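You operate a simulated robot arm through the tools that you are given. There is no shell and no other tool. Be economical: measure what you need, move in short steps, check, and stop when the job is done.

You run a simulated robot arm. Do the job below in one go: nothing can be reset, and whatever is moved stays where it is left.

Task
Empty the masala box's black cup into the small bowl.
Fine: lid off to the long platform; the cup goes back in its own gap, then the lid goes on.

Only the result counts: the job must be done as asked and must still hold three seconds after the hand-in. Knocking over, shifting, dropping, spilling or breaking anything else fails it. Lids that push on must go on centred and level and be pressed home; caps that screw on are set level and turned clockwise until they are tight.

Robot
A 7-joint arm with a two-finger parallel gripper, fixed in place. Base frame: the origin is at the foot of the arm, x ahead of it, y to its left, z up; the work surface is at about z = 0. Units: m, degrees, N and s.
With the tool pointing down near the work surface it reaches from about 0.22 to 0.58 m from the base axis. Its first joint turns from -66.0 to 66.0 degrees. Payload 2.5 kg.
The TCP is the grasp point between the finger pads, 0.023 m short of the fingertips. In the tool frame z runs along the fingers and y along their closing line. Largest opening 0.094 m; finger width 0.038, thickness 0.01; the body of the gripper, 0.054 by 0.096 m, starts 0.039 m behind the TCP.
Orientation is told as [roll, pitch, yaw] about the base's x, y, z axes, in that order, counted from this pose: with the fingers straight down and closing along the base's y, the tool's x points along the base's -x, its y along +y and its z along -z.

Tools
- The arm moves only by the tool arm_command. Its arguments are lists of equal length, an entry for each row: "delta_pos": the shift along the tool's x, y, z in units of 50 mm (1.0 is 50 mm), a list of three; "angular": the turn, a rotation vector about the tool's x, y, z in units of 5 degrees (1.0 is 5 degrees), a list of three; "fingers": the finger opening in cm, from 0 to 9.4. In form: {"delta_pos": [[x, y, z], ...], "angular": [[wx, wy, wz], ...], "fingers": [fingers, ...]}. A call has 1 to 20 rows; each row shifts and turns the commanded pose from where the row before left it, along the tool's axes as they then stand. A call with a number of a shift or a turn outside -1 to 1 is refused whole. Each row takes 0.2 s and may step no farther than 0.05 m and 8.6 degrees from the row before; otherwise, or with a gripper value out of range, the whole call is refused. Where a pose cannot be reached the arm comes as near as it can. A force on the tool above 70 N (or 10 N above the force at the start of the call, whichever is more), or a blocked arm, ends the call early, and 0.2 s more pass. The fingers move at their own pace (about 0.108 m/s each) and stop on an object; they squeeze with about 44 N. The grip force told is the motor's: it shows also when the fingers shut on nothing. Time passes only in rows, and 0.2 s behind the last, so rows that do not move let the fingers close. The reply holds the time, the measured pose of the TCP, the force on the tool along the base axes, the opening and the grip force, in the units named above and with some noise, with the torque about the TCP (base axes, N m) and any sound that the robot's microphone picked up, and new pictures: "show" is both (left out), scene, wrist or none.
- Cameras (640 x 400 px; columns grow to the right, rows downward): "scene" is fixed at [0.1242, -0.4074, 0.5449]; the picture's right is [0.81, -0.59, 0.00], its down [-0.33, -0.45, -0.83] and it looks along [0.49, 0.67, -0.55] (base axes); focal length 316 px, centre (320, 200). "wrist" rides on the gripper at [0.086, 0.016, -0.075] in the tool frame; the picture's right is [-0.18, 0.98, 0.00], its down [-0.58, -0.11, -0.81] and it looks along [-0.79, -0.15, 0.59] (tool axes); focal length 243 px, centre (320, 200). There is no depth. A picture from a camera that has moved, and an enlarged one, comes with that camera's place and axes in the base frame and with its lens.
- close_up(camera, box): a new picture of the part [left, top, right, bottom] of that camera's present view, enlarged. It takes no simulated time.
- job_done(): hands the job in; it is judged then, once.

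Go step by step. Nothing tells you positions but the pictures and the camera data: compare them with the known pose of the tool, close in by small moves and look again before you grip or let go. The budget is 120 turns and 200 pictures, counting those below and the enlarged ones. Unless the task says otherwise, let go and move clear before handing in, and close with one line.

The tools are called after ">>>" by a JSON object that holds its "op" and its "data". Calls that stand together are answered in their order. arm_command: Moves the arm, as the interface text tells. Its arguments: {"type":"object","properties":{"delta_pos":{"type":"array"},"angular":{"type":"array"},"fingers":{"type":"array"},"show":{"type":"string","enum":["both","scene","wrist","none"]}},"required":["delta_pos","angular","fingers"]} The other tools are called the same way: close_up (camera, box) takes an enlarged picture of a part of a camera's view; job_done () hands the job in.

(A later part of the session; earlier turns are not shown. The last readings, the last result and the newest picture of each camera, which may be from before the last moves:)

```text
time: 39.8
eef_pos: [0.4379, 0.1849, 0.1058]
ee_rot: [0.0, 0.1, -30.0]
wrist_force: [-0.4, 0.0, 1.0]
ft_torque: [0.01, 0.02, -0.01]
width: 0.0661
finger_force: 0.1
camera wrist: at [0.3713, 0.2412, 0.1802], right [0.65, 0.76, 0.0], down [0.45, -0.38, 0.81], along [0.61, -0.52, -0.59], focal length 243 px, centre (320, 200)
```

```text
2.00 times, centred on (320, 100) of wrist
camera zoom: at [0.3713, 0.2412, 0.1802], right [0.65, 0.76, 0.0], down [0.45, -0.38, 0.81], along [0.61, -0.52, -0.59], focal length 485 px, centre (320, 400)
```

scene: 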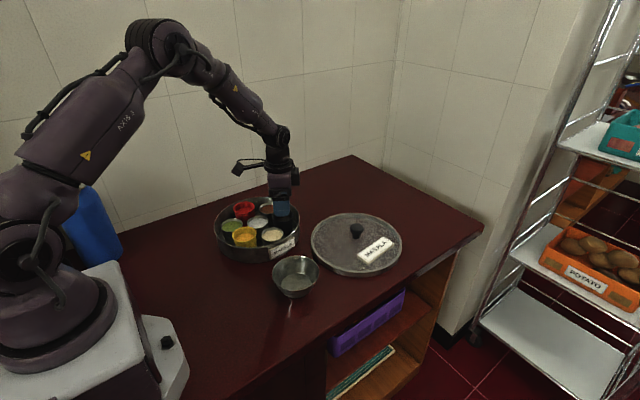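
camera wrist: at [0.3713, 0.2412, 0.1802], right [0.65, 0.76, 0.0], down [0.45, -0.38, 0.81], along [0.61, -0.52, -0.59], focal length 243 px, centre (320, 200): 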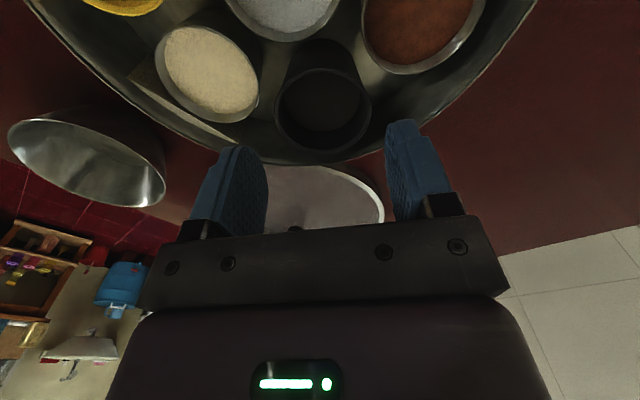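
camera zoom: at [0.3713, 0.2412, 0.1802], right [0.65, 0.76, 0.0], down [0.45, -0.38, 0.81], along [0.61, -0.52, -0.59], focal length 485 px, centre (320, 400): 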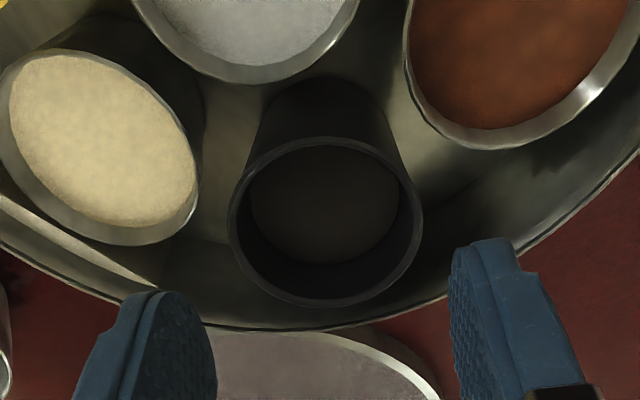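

The cup is centred between the fingers to within about 1 mm, with free gaps on both sides. Descending to TCP z≈0.064 with the fingers still open.

>>> {"op": "arm_command", "data": {"delta_pos": [[0, 0.02, 0.3], [0, 0, 0.3], [0, 0, 0.24], [0, 0, 0]], "angular": [[0, 0, 0], [0, 0, 0], [0, 0, 0], [0, 0, 0]], "fingers": [6.6, 6.6, 6.6, 6.6]}}

>>> {"op": "close_up", "data": {"camera": "scene", "box": [200, 160, 320, 265]}}

>>> {"op": "close_up", "data": {"camera": "wrist", "box": [160, 60, 480, 260]}}

```text
time: 40.8
eef_pos: [0.4376, 0.1865, 0.0646]
ee_rot: [-0.1, 0.0, -30.0]
wrist_force: [-20.3, -9.1, 53.2]
ft_torque: [-0.29, 1.54, 0.09]
width: 0.0661
finger_force: 0.1
camera wrist: at [0.3723, 0.2416, 0.1395], right [0.65, 0.76, 0.0], down [0.45, -0.38, 0.81], along [0.61, -0.52, -0.59], focal length 243 px, centre (320, 200)
```

scene: 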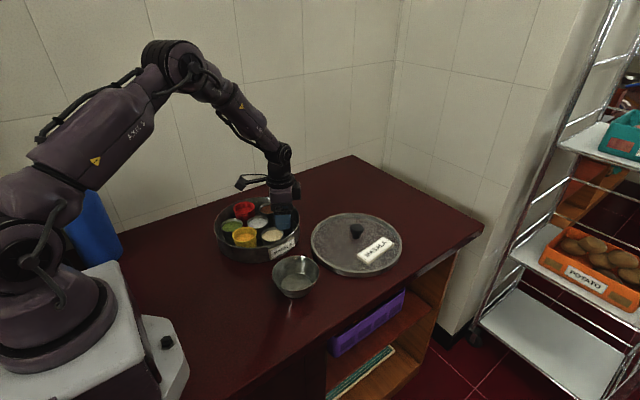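
wrist: 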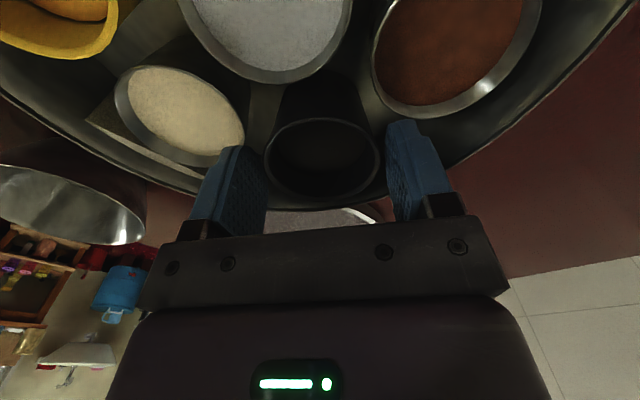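

```text
3.81 times, centred on (260, 212) of scene
camera zoom: at [0.124, -0.4075, 0.5449], right [0.81, -0.59, 0.0], down [-0.33, -0.45, -0.83], along [0.49, 0.67, -0.55], focal length 1203 px, centre (549, 152)
```

zoom: 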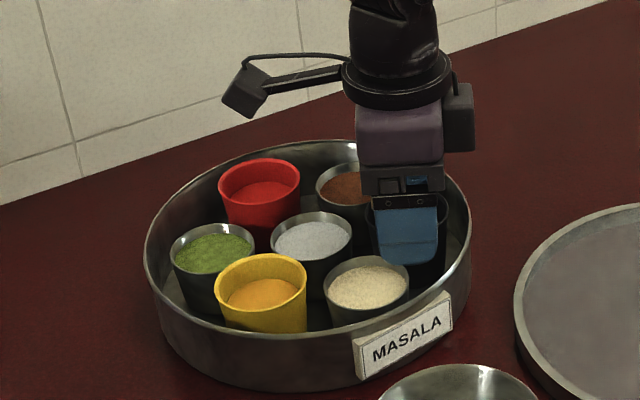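

```text
2.00 times, centred on (320, 160) of wrist
camera zoom: at [0.3723, 0.2416, 0.1395], right [0.65, 0.76, 0.0], down [0.45, -0.38, 0.81], along [0.61, -0.52, -0.59], focal length 485 px, centre (320, 280)
```

zoom: 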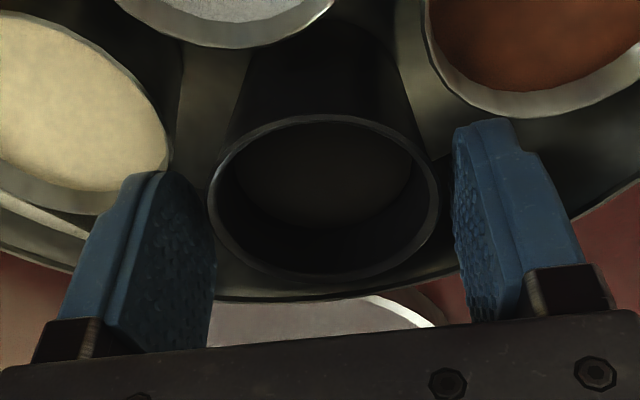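

I feel 53 N of contact: the fingers' inner corners are on the cream and brown cup rims. I'm backing up 8 mm right away and checking.

>>> {"op": "arm_command", "data": {"delta_pos": [[0, 0, -0.1], [0, 0, -0.1], [0, 0, 0]], "angular": [[0, 0, 0], [0, 0, 0], [0, 0, 0]], "fingers": [6.6, 6.6, 6.6], "show": "wrist"}}

>>> {"op": "close_up", "data": {"camera": "wrist", "box": [100, 0, 540, 260]}}

>>> {"op": "close_up", "data": {"camera": "scene", "box": [200, 180, 320, 285]}}

```text
time: 41.6
eef_pos: [0.4377, 0.1846, 0.0713]
ee_rot: [0.0, 0.0, -30.0]
wrist_force: [-0.5, 0.1, -0.1]
ft_torque: [0.03, 0.01, -0.03]
width: 0.0661
finger_force: 0.1
camera wrist: at [0.3716, 0.2418, 0.1461], right [0.65, 0.76, 0.0], down [0.45, -0.39, 0.81], along [0.61, -0.53, -0.59], focal length 243 px, centre (320, 200)
```

wrist: 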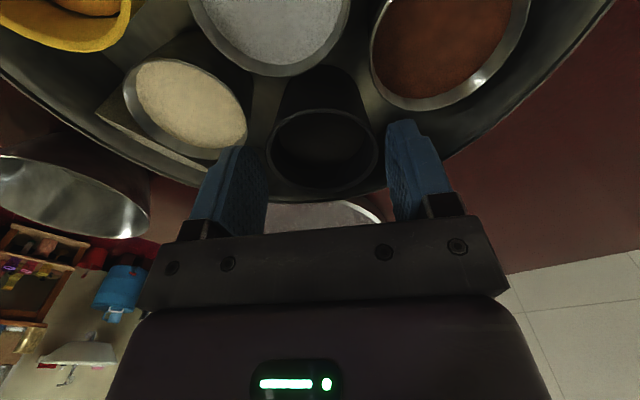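

```text
1.45 times, centred on (320, 130) of wrist
camera zoom: at [0.3716, 0.2418, 0.1461], right [0.65, 0.76, 0.0], down [0.45, -0.39, 0.81], along [0.61, -0.53, -0.59], focal length 353 px, centre (320, 302)
```

zoom: 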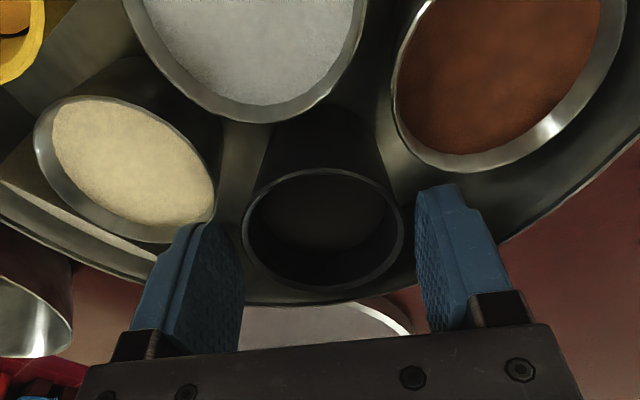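

```text
3.81 times, centred on (260, 232) of scene
camera zoom: at [0.1243, -0.4074, 0.5449], right [0.81, -0.59, 0.0], down [-0.33, -0.45, -0.83], along [0.49, 0.67, -0.55], focal length 1203 px, centre (549, 76)
```

zoom: 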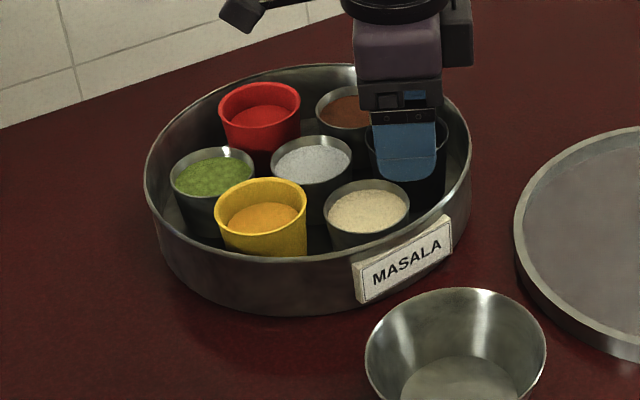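

Nothing moved and the force is back to zero. I'll shift 5 mm outward (tool −x), go down 4 mm, check the force, then close.

>>> {"op": "arm_command", "data": {"delta_pos": [[-0.12, 0, 0], [0, 0, 0.08], [0, 0, 0]], "angular": [[0, 0, 0], [0, 0, 0], [0, 0, 0]], "fingers": [6.4, 6.4, 6.4], "show": "none"}}

>>> {"op": "close_up", "data": {"camera": "wrist", "box": [160, 60, 480, 260]}}

```text
time: 42.4
eef_pos: [0.4445, 0.1825, 0.0673]
ee_rot: [-0.1, 0.0, -30.0]
wrist_force: [-0.1, -0.1, 0.9]
ft_torque: [0.0, 0.01, 0.01]
width: 0.064
finger_force: 0.1
```

```text
2.00 times, centred on (320, 160) of wrist
camera zoom: at [0.3774, 0.2386, 0.1426], right [0.65, 0.76, 0.0], down [0.45, -0.39, 0.81], along [0.61, -0.53, -0.59], focal length 485 px, centre (320, 280)
```

zoom: 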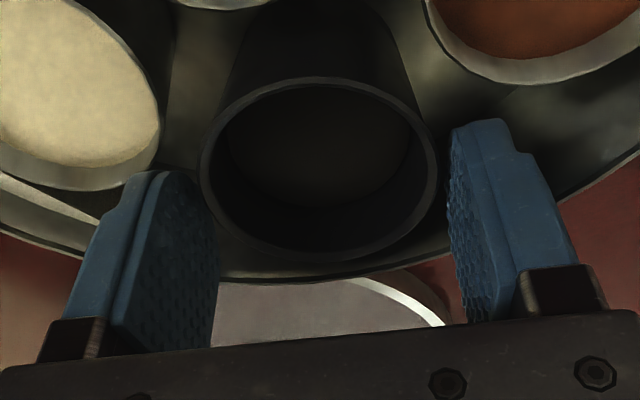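

No contact now, and the cup is centred across the closing line. Closing.

>>> {"op": "arm_command", "data": {"delta_pos": [[0, 0, 0], [0, 0, 0], [0, 0, 0], [0, 0, 0]], "angular": [[0, 0, 0], [0, 0, 0], [0, 0, 0], [0, 0, 0]], "fingers": [5.2, 5.2, 5.2, 5.2], "show": "none"}}

>>> {"op": "close_up", "data": {"camera": "wrist", "box": [160, 60, 480, 260]}}

```text
time: 43.4
eef_pos: [0.4438, 0.1822, 0.0696]
ee_rot: [0.0, 0.1, -29.9]
wrist_force: [0.0, 0.2, 0.8]
ft_torque: [-0.02, 0.01, 0.01]
width: 0.0531
finger_force: 10.7
```

```text
2.00 times, centred on (320, 160) of wrist
camera zoom: at [0.3774, 0.2386, 0.1427], right [0.65, 0.76, 0.0], down [0.45, -0.39, 0.81], along [0.61, -0.53, -0.59], focal length 485 px, centre (320, 280)
```

zoom: 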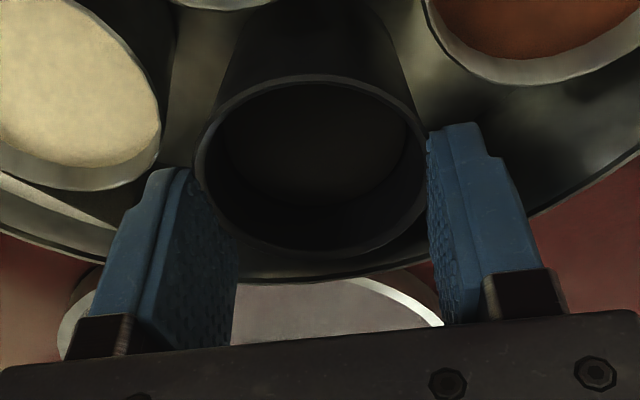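

Contact at 53 mm. Squeezing fully and lifting a little.

>>> {"op": "arm_command", "data": {"delta_pos": [[0, 0, 0], [0, 0, 0], [0, 0, -0.1], [0, 0, -0.2], [0, 0, -0.3], [0, 0, 0]], "angular": [[0, 0, 0], [0, 0, 0], [0, 0, 0], [0, 0, 0], [0, 0, 0], [0, 0, 0]], "fingers": [4, 4, 4, 4, 4, 4]}}

>>> {"op": "close_up", "data": {"camera": "scene", "box": [200, 160, 320, 265]}}

>>> {"op": "close_up", "data": {"camera": "wrist", "box": [160, 60, 480, 260]}}

```text
time: 44.8
eef_pos: [0.4437, 0.1834, 0.0975]
ee_rot: [0.0, -0.1, -30.0]
wrist_force: [-1.2, 0.9, -0.1]
ft_torque: [0.0, 0.02, 0.01]
width: 0.0523
finger_force: 44.2
camera wrist: at [0.3777, 0.2395, 0.1719], right [0.65, 0.76, 0.0], down [0.45, -0.39, 0.81], along [0.61, -0.53, -0.59], focal length 243 px, centre (320, 200)
```

scene: 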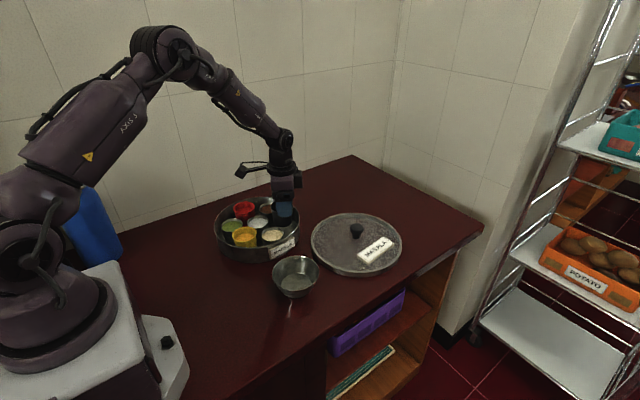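
wrist: 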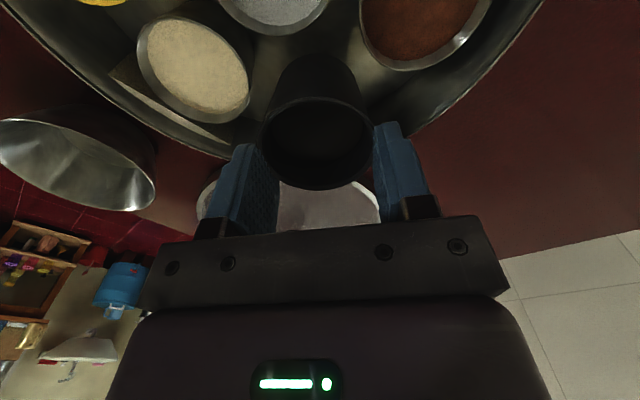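

```text
3.81 times, centred on (260, 212) of scene
camera zoom: at [0.1242, -0.4074, 0.5449], right [0.81, -0.59, 0.0], down [-0.33, -0.45, -0.83], along [0.49, 0.67, -0.55], focal length 1203 px, centre (549, 152)
```

zoom: 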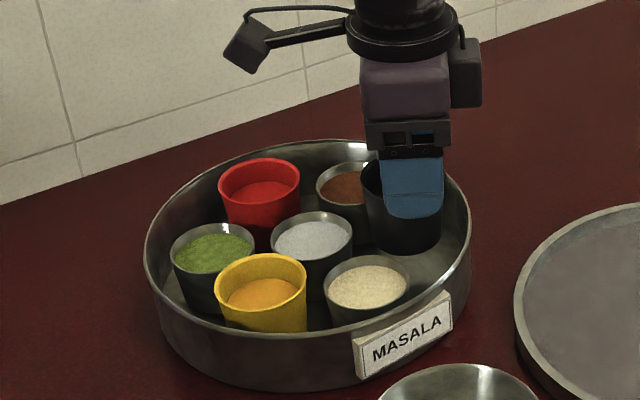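

```text
2.00 times, centred on (320, 160) of wrist
camera zoom: at [0.3777, 0.2395, 0.1719], right [0.65, 0.76, 0.0], down [0.45, -0.39, 0.81], along [0.61, -0.53, -0.59], focal length 485 px, centre (320, 280)
```

zoom: 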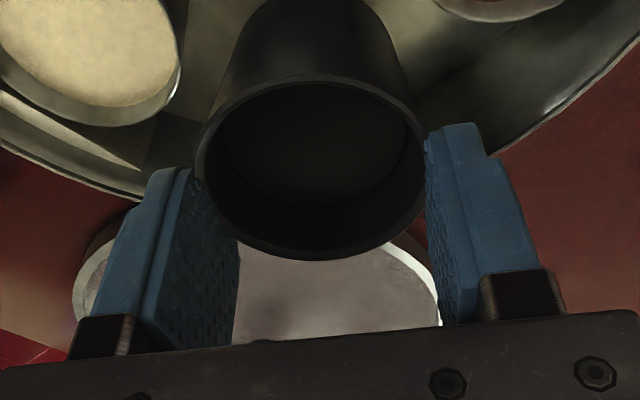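

The cup is held with its neighbours undisturbed. Raising, carrying it over the bowl and yawing to −90°.

>>> {"op": "arm_command", "data": {"delta_pos": [[0, 0, -0.5], [0, 0, -0.8], [0, 0, -0.9], [0, 0, -0.8], [-0.078, -0.35, 0], [-0.078, -0.7, 0], [-0.078, -0.75, 0], [-0.078, -0.75, 0], [-0.078, -0.75, 0], [-0.078, -0.6, 0], [0, -0.335, 0], [0, 0, 0]], "angular": [[0, 0, 0], [0, 0, 0], [0, 0, 0], [0, 0, 0], [0, 0, 0], [0, 0, 0], [0, 0, 0], [0, 0, 0], [0, 0, 0], [0, 0, 0], [0, 0, 0], [0, 0, 0]], "fingers": [4, 4, 4, 4, 4, 4, 4, 4, 4, 4, 4, 4], "show": "none"}}

>>> {"op": "arm_command", "data": {"delta_pos": [[0, 0, 0], [0, 0, 0], [0, 0, 0], [0, 0, 0], [0, 0, 0], [0, 0, 0], [0, 0, 0], [0, 0, 0], [0, 0, 0], [0, 0, 0], [0, 0, 0], [0, 0, 0], [0, 0, 0]], "angular": [[0, 0, 1], [0, 0, 1], [0, 0, 1], [0, 0, 1], [0, 0, 1], [0, 0, 1], [0, 0, 1], [0, 0, 1], [0, 0, 1], [0, 0, 1], [0, 0, 1], [0, 0, 1], [0, 0, 0]], "fingers": [4, 4, 4, 4, 4, 4, 4, 4, 4, 4, 4, 4, 4]}}

```text
time: 47.4
eef_pos: [0.3576, -0.012, 0.2474]
ee_rot: [0.0, 0.0, -30.1]
wrist_force: [-0.1, 0.0, -0.6]
ft_torque: [0.02, 0.0, -0.03]
width: 0.0523
finger_force: 44.0
```

```text
time: 50.2
eef_pos: [0.3579, -0.0122, 0.2485]
ee_rot: [0.0, 0.0, -90.1]
wrist_force: [0.5, 0.5, 0.6]
ft_torque: [-0.03, -0.01, 0.0]
width: 0.0523
finger_force: 44.5
camera wrist: at [0.3751, 0.0736, 0.3227], right [0.98, -0.19, 0.0], down [-0.11, -0.58, 0.81], along [-0.15, -0.79, -0.59], focal length 243 px, centre (320, 200)
```

scene: 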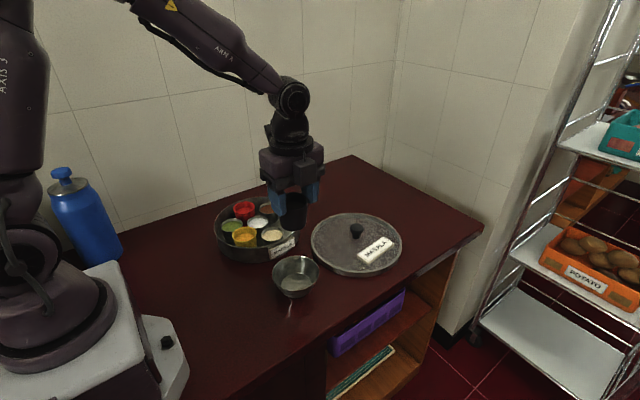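
wrist: 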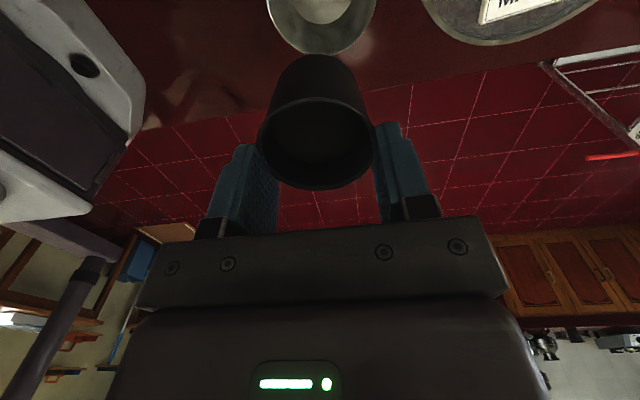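

The cup is level over the bowl, whose centre I put at (0.36, 0.006). I'll descend to z≈0.17 and tilt to 50° first.

>>> {"op": "arm_command", "data": {"delta_pos": [[0.06, 0.02, 0.6], [0.06, 0.02, 0.6], [0, 0, 0.4], [0, 0, 0], [0, 0, 0], [0, 0, 0], [0, 0, 0], [0, 0, 0], [0, 0, 0], [0, 0, 0], [0, 0, 0], [0, 0, 0], [0, 0, 0]], "angular": [[0, 0, 0], [0, 0, 0], [0, 0, 0], [0, 1, 0], [0, 1, 0], [0, 1, 0], [0, 1, 0], [0, 1, 0], [0, 1, 0], [0, 1, 0], [0, 1, 0], [0, 1, 0], [0, 1, 0]], "fingers": [4, 4, 4, 4, 4, 4, 4, 4, 4, 4, 4, 4, 4]}}

>>> {"op": "close_up", "data": {"camera": "wrist", "box": [200, 20, 440, 220]}}

>>> {"op": "close_up", "data": {"camera": "scene", "box": [230, 160, 350, 310]}}

```text
time: 53.0
eef_pos: [0.3601, -0.0052, 0.168]
ee_rot: [0.1, 50.2, -90.0]
wrist_force: [0.4, -0.8, -1.1]
ft_torque: [-0.03, 0.01, -0.01]
width: 0.0524
finger_force: 44.1
camera wrist: at [0.3769, -0.0088, 0.2824], right [0.98, -0.12, -0.14], down [-0.11, -0.99, 0.07], along [-0.15, -0.05, -0.99], focal length 243 px, centre (320, 200)
```

scene: 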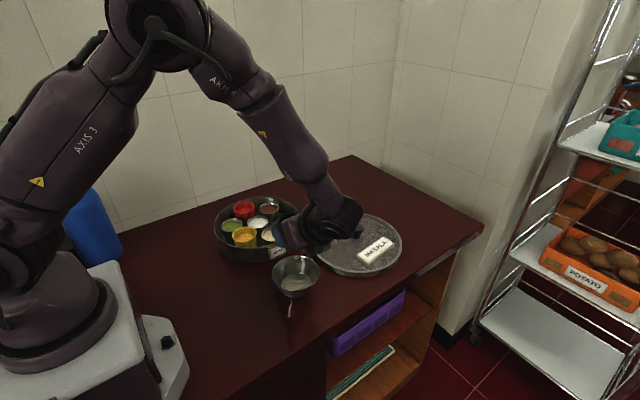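
wrist: 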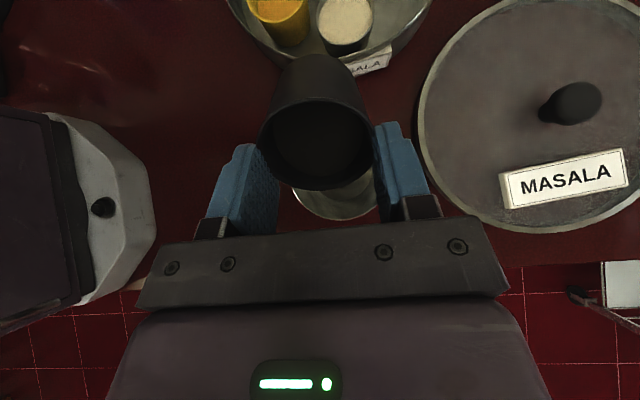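

```text
2.00 times, centred on (320, 120) of wrist
camera zoom: at [0.3769, -0.0088, 0.2824], right [0.98, -0.12, -0.14], down [-0.11, -0.99, 0.07], along [-0.15, -0.05, -0.99], focal length 485 px, centre (320, 360)
```

zoom: 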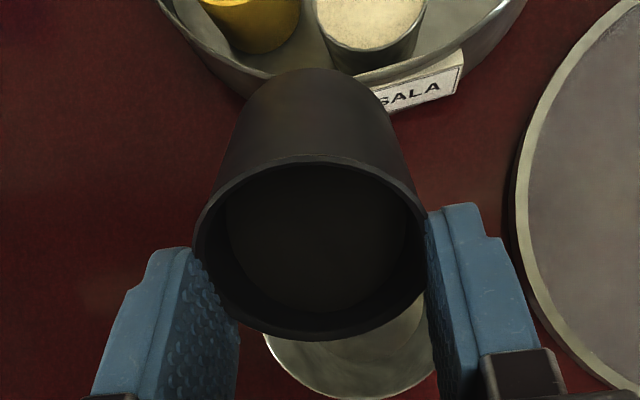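

```text
2.67 times, centred on (290, 235) of scene
camera zoom: at [0.1242, -0.4074, 0.5449], right [0.81, -0.59, 0.0], down [-0.33, -0.45, -0.83], along [0.49, 0.67, -0.55], focal length 842 px, centre (400, 107)
```

zoom: 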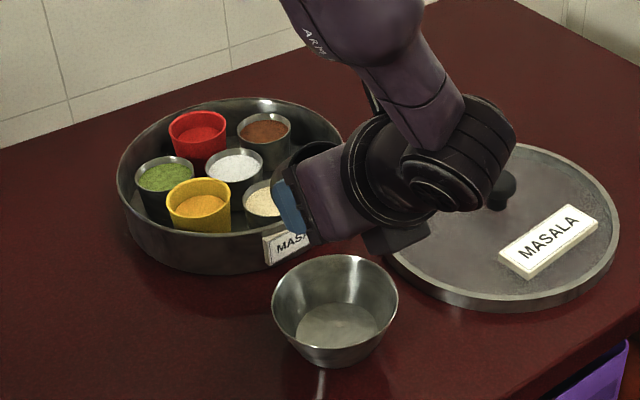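

The cup holds firm and its lip is above the bowl's interior. Tilting on slowly to about 100°.

>>> {"op": "arm_command", "data": {"delta_pos": [[0, 0, 0], [0, 0, 0], [0, 0, 0], [0, 0, 0], [0, 0, 0], [0, 0, 0], [0, 0, 0], [0, 0, 0], [0, 0, 0], [0, 0, 0], [0, 0, 0], [0, 0, 0], [0, 0, 0], [0, 0, 0]], "angular": [[0, 0.7, 0], [0, 0.7, 0], [0, 0.7, 0], [0, 0.7, 0], [0, 0.7, 0], [0, 0.7, 0], [0, 0.7, 0], [0, 0.7, 0], [0, 0.7, 0], [0, 0.7, 0], [0, 0.7, 0], [0, 0.7, 0], [0, 0.7, 0], [0, 0.7, 0]], "fingers": [4, 4, 4, 4, 4, 4, 4, 4, 4, 4, 4, 4, 4, 4]}}

>>> {"op": "close_up", "data": {"camera": "scene", "box": [230, 160, 390, 310]}}

>>> {"op": "close_up", "data": {"camera": "wrist", "box": [200, 20, 440, 220]}}

```text
time: 56.0
eef_pos: [0.3597, -0.0054, 0.1663]
ee_rot: [179.8, 80.9, 89.9]
wrist_force: [1.3, -1.4, 0.3]
ft_torque: [-0.04, -0.05, 0.02]
width: 0.0525
finger_force: 43.9
camera wrist: at [0.3766, -0.094, 0.2422], right [0.98, 0.03, -0.18], down [-0.11, -0.7, -0.7], along [-0.15, 0.71, -0.69], focal length 243 px, centre (320, 200)
```

scene: 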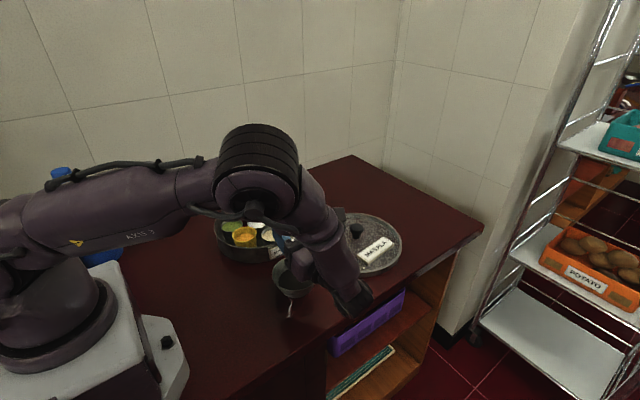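
wrist: 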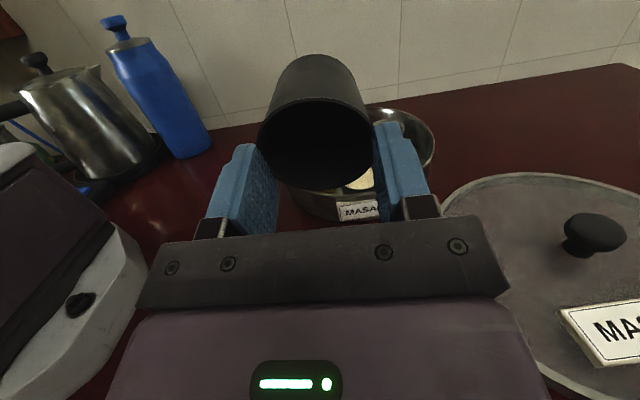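

```text
2.67 times, centred on (310, 235) of scene
camera zoom: at [0.1242, -0.4074, 0.5449], right [0.81, -0.59, 0.0], down [-0.33, -0.45, -0.83], along [0.49, 0.67, -0.55], focal length 842 px, centre (347, 107)
```

zoom: 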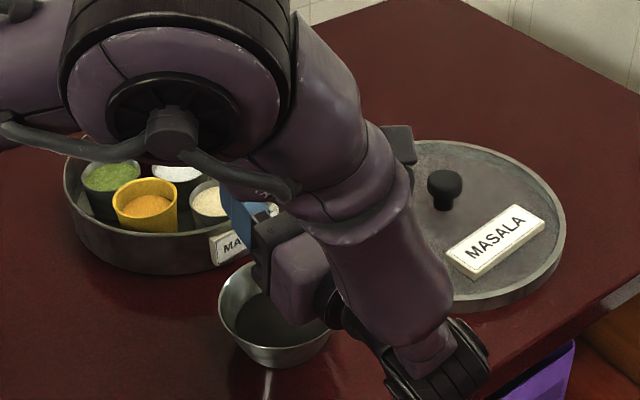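

```text
2.00 times, centred on (320, 120) of wrist
camera zoom: at [0.3766, -0.094, 0.2422], right [0.98, 0.03, -0.18], down [-0.11, -0.7, -0.7], along [-0.15, 0.71, -0.69], focal length 485 px, centre (320, 360)
```

zoom: 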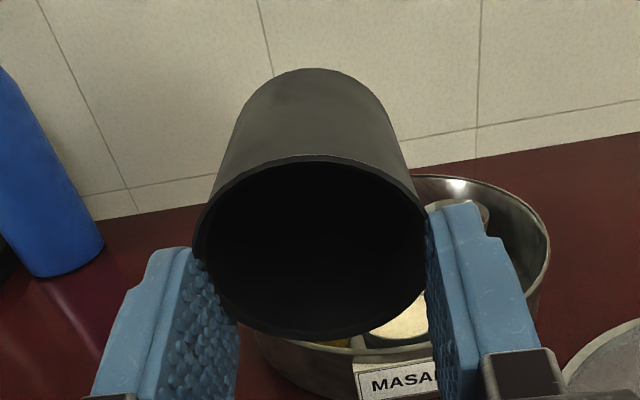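

The bowl's bottom has turned dark, so the contents are pouring in. I'll raise 45 mm and tilt on to ~135° to empty the rest, then hold.

>>> {"op": "arm_command", "data": {"delta_pos": [[0.3, 0, 0.05], [0.3, 0, 0.05], [0.3, 0, 0.05], [0, 0, 0], [0, 0, 0], [0, 0, 0], [0, 0, 0], [0, 0, 0], [0, 0, 0], [0, 0, 0], [0, 0, 0], [0, 0, 0], [0, 0, 0], [0, 0, 0], [0, 0, 0]], "angular": [[0, 0, 0], [0, 0, 0], [0, 0, 0], [0, 1, 0], [0, 1, 0], [0, 1, 0], [0, 1, 0], [0, 1, 0], [0, 1, 0], [0, 1, 0], [0, 0, 0], [0, 0, 0], [0, 0, 0], [0, 0, 0], [0, 0, 0]], "fingers": [4, 4, 4, 4, 4, 4, 4, 4, 4, 4, 4, 4, 4, 4, 4]}}

>>> {"op": "close_up", "data": {"camera": "wrist", "box": [200, 20, 440, 220]}}

>>> {"op": "close_up", "data": {"camera": "scene", "box": [230, 160, 390, 310]}}

```text
time: 59.2
eef_pos: [0.3595, -0.0056, 0.2145]
ee_rot: [-180.0, 46.0, 90.0]
wrist_force: [0.3, -0.6, -0.6]
ft_torque: [0.01, -0.01, 0.0]
width: 0.0524
finger_force: 44.1
camera wrist: at [0.3763, -0.1204, 0.2246], right [0.98, 0.13, -0.13], down [-0.11, -0.18, -0.98], along [-0.15, 0.98, -0.16], focal length 243 px, centre (320, 200)
```

scene: 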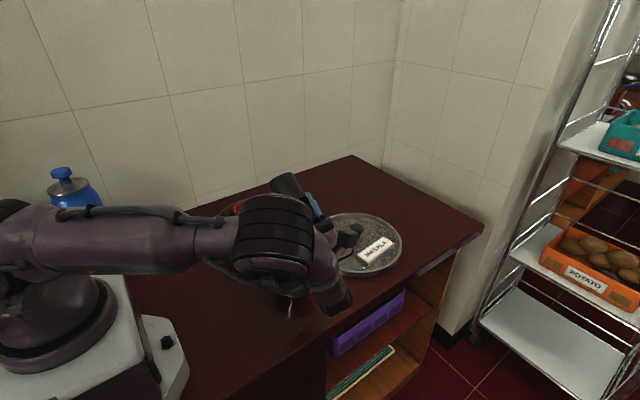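
wrist: 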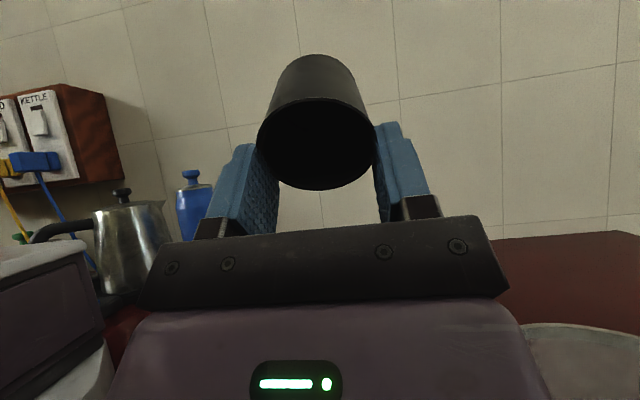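

```text
2.00 times, centred on (320, 120) of wrist
camera zoom: at [0.3763, -0.1204, 0.2246], right [0.98, 0.13, -0.13], down [-0.11, -0.18, -0.98], along [-0.15, 0.98, -0.16], focal length 485 px, centre (320, 360)
```

zoom: 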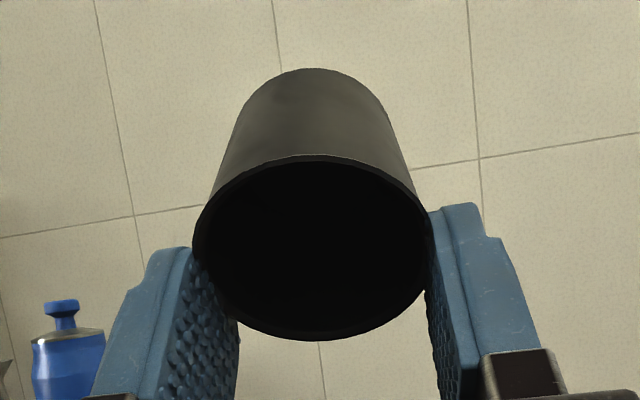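

```text
2.67 times, centred on (310, 235) of scene
camera zoom: at [0.1242, -0.4074, 0.5449], right [0.81, -0.59, 0.0], down [-0.33, -0.45, -0.83], along [0.49, 0.67, -0.55], focal length 842 px, centre (347, 107)
```

zoom: 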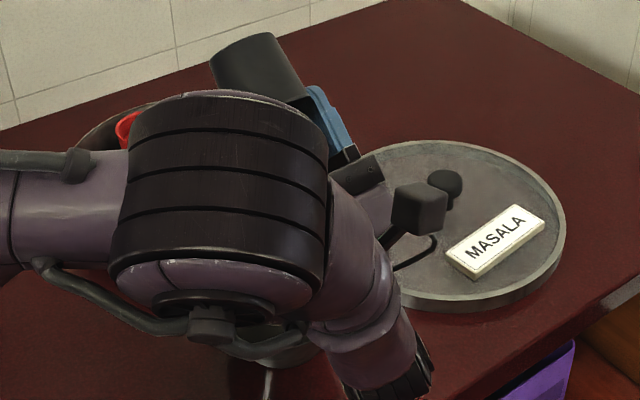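

At 134°, it should be emptied. I'll wobble it slightly, then rise and return upright above the bowl.

>>> {"op": "arm_command", "data": {"delta_pos": [[0, 0, 0], [0, 0, 0], [0, 0, 0], [0, 0, 0], [0, 0, 0], [0, 0, 0], [0, 0, 0], [0, 0, 0], [0.29, 0, 0.28], [0.29, 0, 0.28], [0, 0, 0], [0, 0, 0], [0, 0, 0], [0, 0, 0], [0, 0, 0], [0, 0, 0], [0, 0, 0], [0, 0, 0], [0, 0, 0], [0, 0, 0]], "angular": [[0, 1, 0], [0, -1, 0], [0, 1, 0], [0, -1, 0], [0, 1, 0], [0, -1, 0], [0, 0, 0], [0, 0, 0], [0, 0, 0], [0, 0, 0], [0, -1, 0], [0, -1, 0], [0, -1, 0], [0, -1, 0], [0, -1, 0], [0, -1, 0], [0, -1, 0], [0, -1, 0], [0, -1, 0], [0, -0.8, 0]], "fingers": [4, 4, 4, 4, 4, 4, 4, 4, 4, 4, 4, 4, 4, 4, 4, 4, 4, 4, 4, 4], "show": "none"}}

>>> {"op": "arm_command", "data": {"delta_pos": [[0, 0, 0], [0, 0, 0], [0, 0, 0], [0, 0, 0], [0, 0, 0], [0, 0, 0], [0, 0, 0], [0, 0, 0], [0, 0, 0], [0, 0, 0], [0, 0, 0], [0, 0, 0], [0, 0, 0], [0, 0, 0], [0, 0, 0], [0, 0, 0], [0, 0, 0], [0, 0, 0]], "angular": [[0, -1, 0], [0, -1, 0], [0, -1, 0], [0, -1, 0], [0, -1, 0], [0, -1, 0], [0, -1, 0], [0, -1, 0], [0, -1, 0], [0, -1, 0], [0, -1, 0], [0, -1, 0], [0, -1, 0], [0, -1, 0], [0, -1, 0], [0, -1, 0], [0, -1, 0], [0, 0, 0]], "fingers": [4, 4, 4, 4, 4, 4, 4, 4, 4, 4, 4, 4, 4, 4, 4, 4, 4, 4]}}

>>> {"op": "close_up", "data": {"camera": "wrist", "box": [200, 0, 440, 200]}}

>>> {"op": "close_up", "data": {"camera": "scene", "box": [230, 200, 350, 310]}}

```text
time: 63.4
eef_pos: [0.3584, -0.0047, 0.2542]
ee_rot: [-0.2, 85.0, -90.4]
wrist_force: [0.4, -0.1, 0.4]
ft_torque: [-0.01, -0.01, 0.0]
width: 0.0525
finger_force: 43.9
```

```text
time: 67.2
eef_pos: [0.3602, -0.0067, 0.2532]
ee_rot: [-0.1, -0.2, -90.0]
wrist_force: [0.6, 0.0, -0.1]
ft_torque: [0.01, -0.01, -0.02]
width: 0.0525
finger_force: 44.3
camera wrist: at [0.3771, 0.0798, 0.3287], right [0.98, -0.18, 0.0], down [-0.11, -0.58, 0.81], along [-0.15, -0.79, -0.59], focal length 243 px, centre (320, 200)
```

scene: 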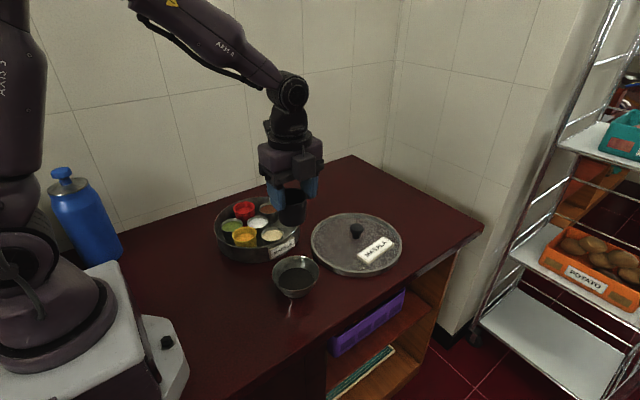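
wrist: 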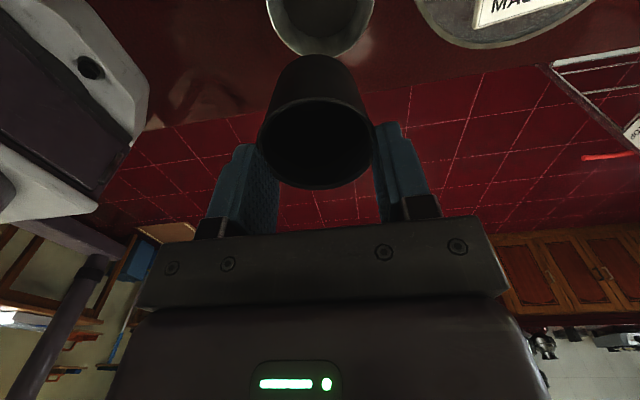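

```text
2.00 times, centred on (320, 100) of wrist
camera zoom: at [0.3771, 0.0798, 0.3287], right [0.98, -0.18, 0.0], down [-0.11, -0.58, 0.81], along [-0.15, -0.79, -0.59], focal length 485 px, centre (320, 400)
```

zoom: 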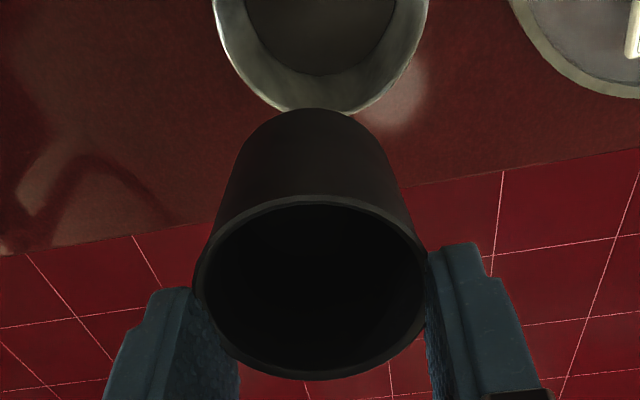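

```text
3.64 times, centred on (290, 255) of scene
camera zoom: at [0.1243, -0.4074, 0.5449], right [0.81, -0.59, 0.0], down [-0.33, -0.45, -0.83], along [0.49, 0.67, -0.55], focal length 1148 px, centre (429, 0)
```

zoom: 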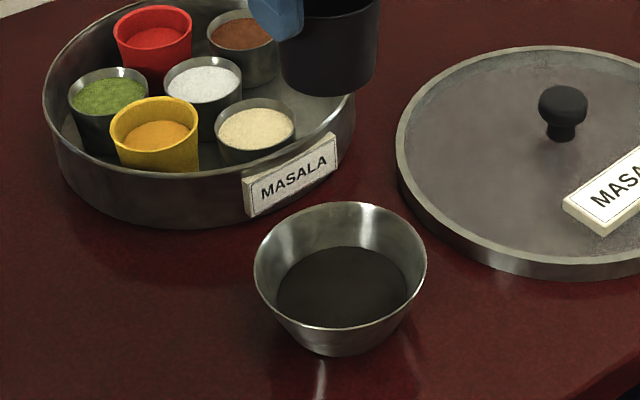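

The bowl holds the dark spice, the cup is empty and there's no spill. Carrying the cup back above its gap at yaw −30°.

>>> {"op": "arm_command", "data": {"delta_pos": [[0, 0, 0], [0, 0, 0], [0, 0, 0], [0, 0, 0], [0, 0, 0], [0, 0, 0], [0, 0, 0], [0, 0, 0], [0, 0, 0], [0, 0, 0], [0, 0, 0], [0, 0, 0], [0.072, 0.685, 0], [0.072, 0.685, 0], [0.072, 0.685, 0], [0.072, 0.685, 0], [0.072, 0.685, 0], [0.072, 0.685, 0], [0, 0, 0], [0, 0, 0]], "angular": [[0, 0, -1], [0, 0, -1], [0, 0, -1], [0, 0, -1], [0, 0, -1], [0, 0, -1], [0, 0, -1], [0, 0, -1], [0, 0, -1], [0, 0, -1], [0, 0, -1], [0, 0, -1], [0, 0, 0], [0, 0, 0], [0, 0, 0], [0, 0, 0], [0, 0, 0], [0, 0, 0], [0, 0, 0], [0, 0, 0]], "fingers": [4, 4, 4, 4, 4, 4, 4, 4, 4, 4, 4, 4, 4, 4, 4, 4, 4, 4, 4, 4], "show": "none"}}

>>> {"op": "arm_command", "data": {"delta_pos": [[0, 0, 0.8], [0, 0, 0.8], [0, 0, 0.6], [0, 0, 0.4], [0, 0, 0]], "angular": [[0, 0, 0], [0, 0, 0], [0, 0, 0], [0, 0, 0], [0, 0, 0]], "fingers": [4, 4, 4, 4, 4]}}

>>> {"op": "close_up", "data": {"camera": "wrist", "box": [160, 0, 480, 200]}}

>>> {"op": "close_up", "data": {"camera": "scene", "box": [200, 160, 320, 265]}}

```text
time: 71.4
eef_pos: [0.4423, 0.1835, 0.2538]
ee_rot: [0.0, 0.1, -30.0]
wrist_force: [0.3, 0.3, -0.5]
ft_torque: [0.01, 0.03, 0.03]
width: 0.0527
finger_force: 44.1
```

```text
time: 72.6
eef_pos: [0.4421, 0.1827, 0.1245]
ee_rot: [0.0, -0.1, -30.0]
wrist_force: [0.4, -0.2, -0.1]
ft_torque: [0.0, -0.02, -0.01]
width: 0.0525
finger_force: 43.6
camera wrist: at [0.376, 0.2395, 0.1982], right [0.65, 0.76, 0.0], down [0.45, -0.39, 0.81], along [0.61, -0.53, -0.59], focal length 243 px, centre (320, 200)
```

scene: 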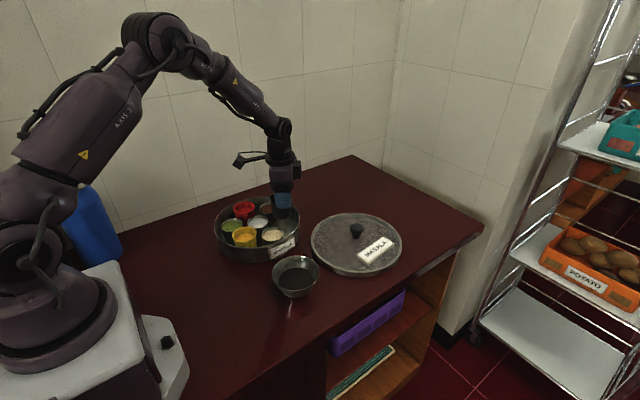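
wrist: 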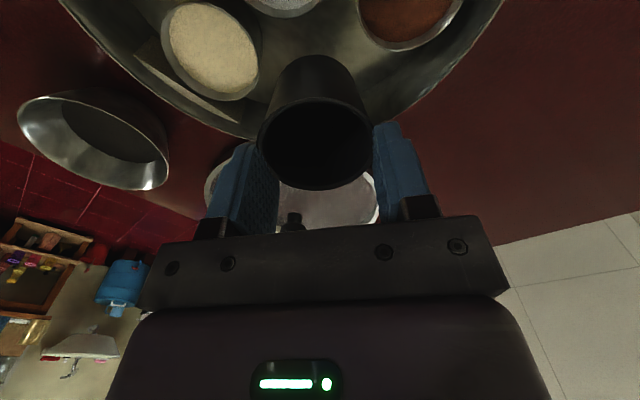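

```text
2.00 times, centred on (320, 100) of wrist
camera zoom: at [0.376, 0.2395, 0.1982], right [0.65, 0.76, 0.0], down [0.45, -0.39, 0.81], along [0.61, -0.53, -0.59], focal length 485 px, centre (320, 400)
```

zoom: 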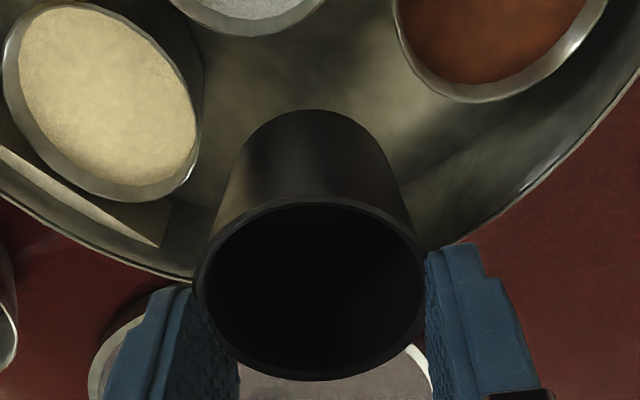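

```text
3.81 times, centred on (260, 212) of scene
camera zoom: at [0.1243, -0.4074, 0.5449], right [0.81, -0.59, 0.0], down [-0.33, -0.45, -0.83], along [0.49, 0.67, -0.55], focal length 1203 px, centre (549, 152)
```

zoom: 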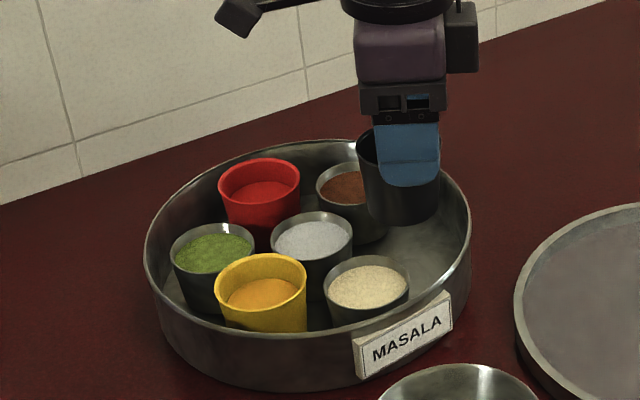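

The cup is upright above its gap. I'll correct 2 mm outward and lower to just above seating, then check contact.

>>> {"op": "arm_command", "data": {"delta_pos": [[-0.035, 0.01, 0.3], [0, 0, 0.3], [0, 0, 0.3], [0, 0, 0.16], [0, 0, 0]], "angular": [[0, 0, 0], [0, 0, 0], [0, 0, 0], [0, 0, 0], [0, 0, 0]], "fingers": [4, 4, 4, 4, 4], "show": "none"}}

>>> {"op": "close_up", "data": {"camera": "wrist", "box": [160, 0, 480, 240]}}

>>> {"op": "close_up", "data": {"camera": "scene", "box": [200, 160, 320, 265]}}

```text
time: 73.8
eef_pos: [0.446, 0.184, 0.0706]
ee_rot: [0.0, 0.0, -30.0]
wrist_force: [-0.1, -0.7, -1.5]
ft_torque: [0.05, 0.02, -0.02]
width: 0.0525
finger_force: 44.0
```

```text
1.67 times, centred on (320, 120) of wrist
camera zoom: at [0.3798, 0.2389, 0.1456], right [0.65, 0.76, 0.0], down [0.45, -0.39, 0.81], along [0.61, -0.53, -0.59], focal length 404 px, centre (320, 333)
```

zoom: 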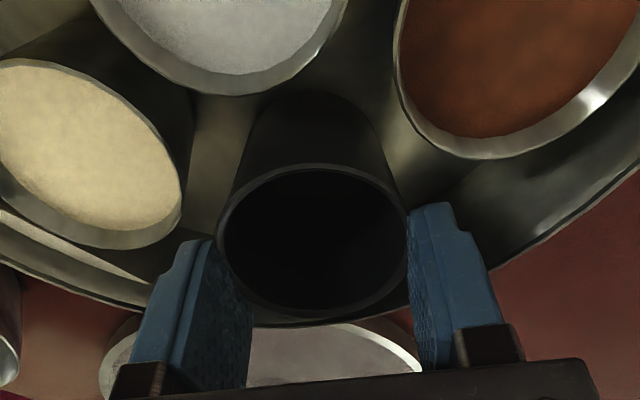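

```text
3.81 times, centred on (260, 212) of scene
camera zoom: at [0.1243, -0.4074, 0.5449], right [0.81, -0.59, 0.0], down [-0.33, -0.45, -0.83], along [0.49, 0.67, -0.55], focal length 1203 px, centre (549, 152)
```

zoom: 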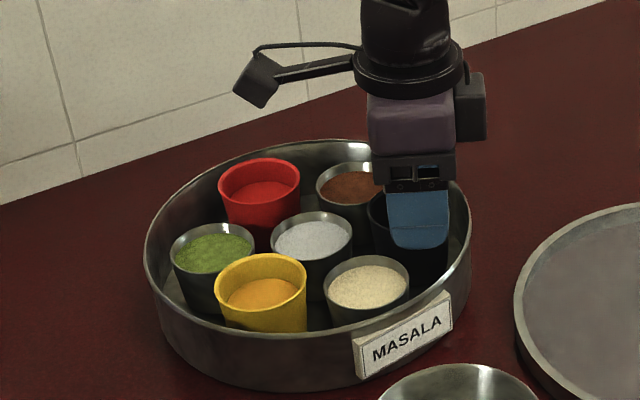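

It's about 2 mm off the original grasp pose, so I'll correct back and lower to seat the cup.

>>> {"op": "arm_command", "data": {"delta_pos": [[0.04, -0.025, 0], [0, 0, 0.03], [0, 0, 0.03], [0, 0, 0.02], [0, 0, 0]], "angular": [[0, 0, 0], [0, 0, 0], [0, 0, 0], [0, 0, 0], [0, 0, 0]], "fingers": [4, 4, 4, 4, 4], "show": "none"}}

>>> {"op": "close_up", "data": {"camera": "wrist", "box": [160, 0, 480, 240]}}

```text
time: 75.0
eef_pos: [0.4443, 0.1844, 0.0689]
ee_rot: [0.1, -0.1, -30.0]
wrist_force: [-6.5, -2.8, 26.1]
ft_torque: [0.37, 0.28, 0.13]
width: 0.0523
finger_force: 43.4
```

```text
1.67 times, centred on (320, 120) of wrist
camera zoom: at [0.378, 0.2392, 0.1431], right [0.65, 0.76, 0.0], down [0.45, -0.39, 0.81], along [0.61, -0.52, -0.59], focal length 404 px, centre (320, 333)
```

zoom: 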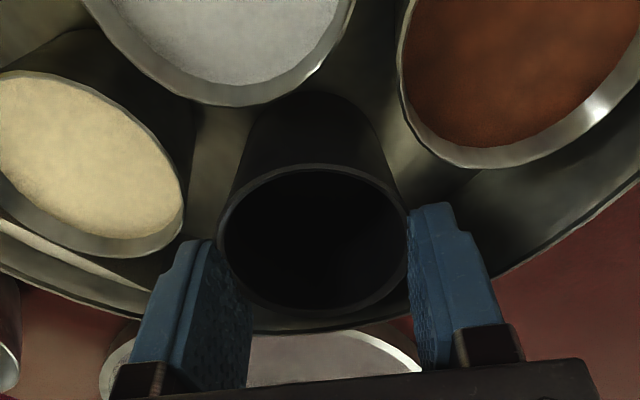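

The cup is seated, pressing with 26 N. Easing off, opening slightly and rising straight up.

>>> {"op": "arm_command", "data": {"delta_pos": [[0, 0, -0.03], [0, 0, 0], [0, 0, 0], [0, 0, -0.2], [0, 0, -0.6], [0, 0, -0.8], [0, 0, 0]], "angular": [[0, 0, 0], [0, 0, 0], [0, 0, 0], [0, 0, 0], [0, 0, 0], [0, 0, 0], [0, 0, 0]], "fingers": [4, 6.2, 6.2, 6.2, 6.2, 6.2, 6.2], "show": "wrist"}}

>>> {"op": "close_up", "data": {"camera": "wrist", "box": [160, 0, 480, 200]}}

>>> {"op": "close_up", "data": {"camera": "scene", "box": [200, 180, 320, 285]}}

```text
time: 76.6
eef_pos: [0.4417, 0.1822, 0.1489]
ee_rot: [0.1, 0.0, -30.1]
wrist_force: [-0.4, 0.3, 0.0]
ft_torque: [0.01, 0.03, -0.02]
width: 0.0619
finger_force: 0.1
camera wrist: at [0.3755, 0.2377, 0.2239], right [0.65, 0.76, 0.0], down [0.45, -0.38, 0.81], along [0.61, -0.53, -0.59], focal length 243 px, centre (320, 200)
```

wrist: 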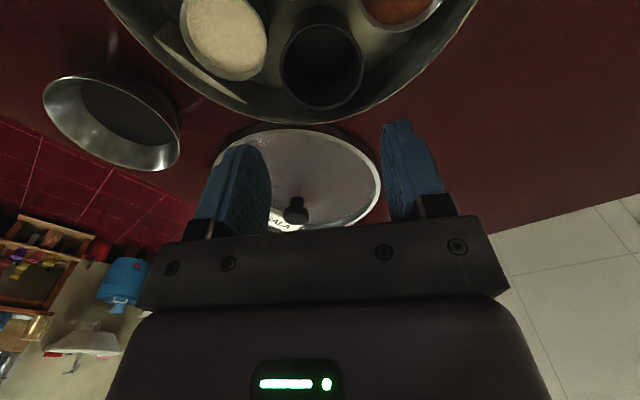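

```text
2.00 times, centred on (320, 100) of wrist
camera zoom: at [0.3755, 0.2377, 0.2239], right [0.65, 0.76, 0.0], down [0.45, -0.38, 0.81], along [0.61, -0.53, -0.59], focal length 485 px, centre (320, 400)
```

zoom: 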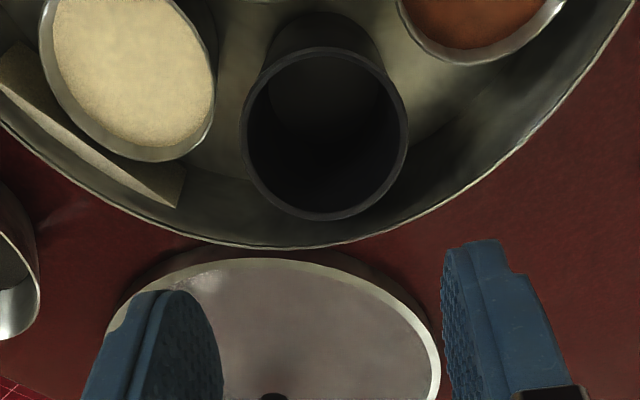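

```text
3.81 times, centred on (260, 232) of scene
camera zoom: at [0.1242, -0.4074, 0.5449], right [0.81, -0.59, 0.0], down [-0.33, -0.45, -0.83], along [0.49, 0.67, -0.55], focal length 1203 px, centre (549, 76)
```

zoom: 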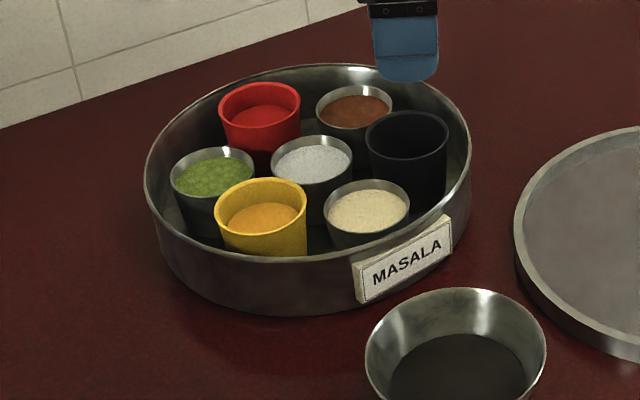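

The cup is back exactly in its gap. Next the lid: rise, yaw back to 0 and move over the knob.

>>> {"op": "arm_command", "data": {"delta_pos": [[0, 0, -0.8], [0, 0, 0], [0, 0, 0], [0, 0, 0], [0, 0, 0], [0, 0, 0], [0, 0, 0], [-0.6, -0.73, 0], [-0.6, -0.73, 0], [-0.6, -0.73, 0], [-0.59, -0.73, 0], [0, 0, 0.5], [0, 0, 0]], "angular": [[0, 0, 0], [0, 0, -1], [0, 0, -1], [0, 0, -1], [0, 0, -1], [0, 0, -1], [0, 0, -1], [0, 0, 0], [0, 0, 0], [0, 0, 0], [0, 0, 0], [0, 0, 0], [0, 0, 0]], "fingers": [6.2, 5.2, 5.2, 5.2, 5.2, 5.2, 5.2, 5.2, 5.2, 5.2, 5.2, 5.2, 5.2]}}

```text
time: 79.4
eef_pos: [0.5643, 0.0371, 0.1626]
ee_rot: [0.0, 0.0, 0.0]
wrist_force: [0.3, -0.5, -0.5]
ft_torque: [-0.01, 0.04, -0.01]
width: 0.0519
finger_force: 0.1
camera wrist: at [0.4781, 0.0522, 0.2373], right [0.18, 0.98, 0.0], down [0.58, -0.11, 0.81], along [0.79, -0.15, -0.59], focal length 243 px, centre (320, 200)
```

scene: 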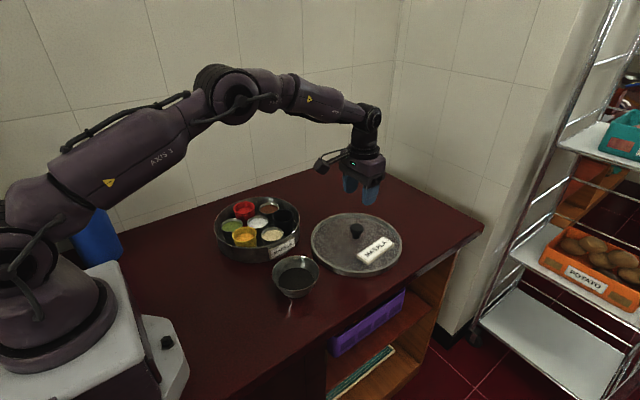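
wrist: 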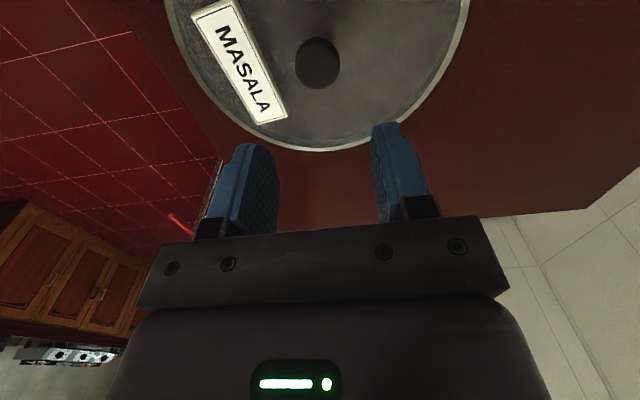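

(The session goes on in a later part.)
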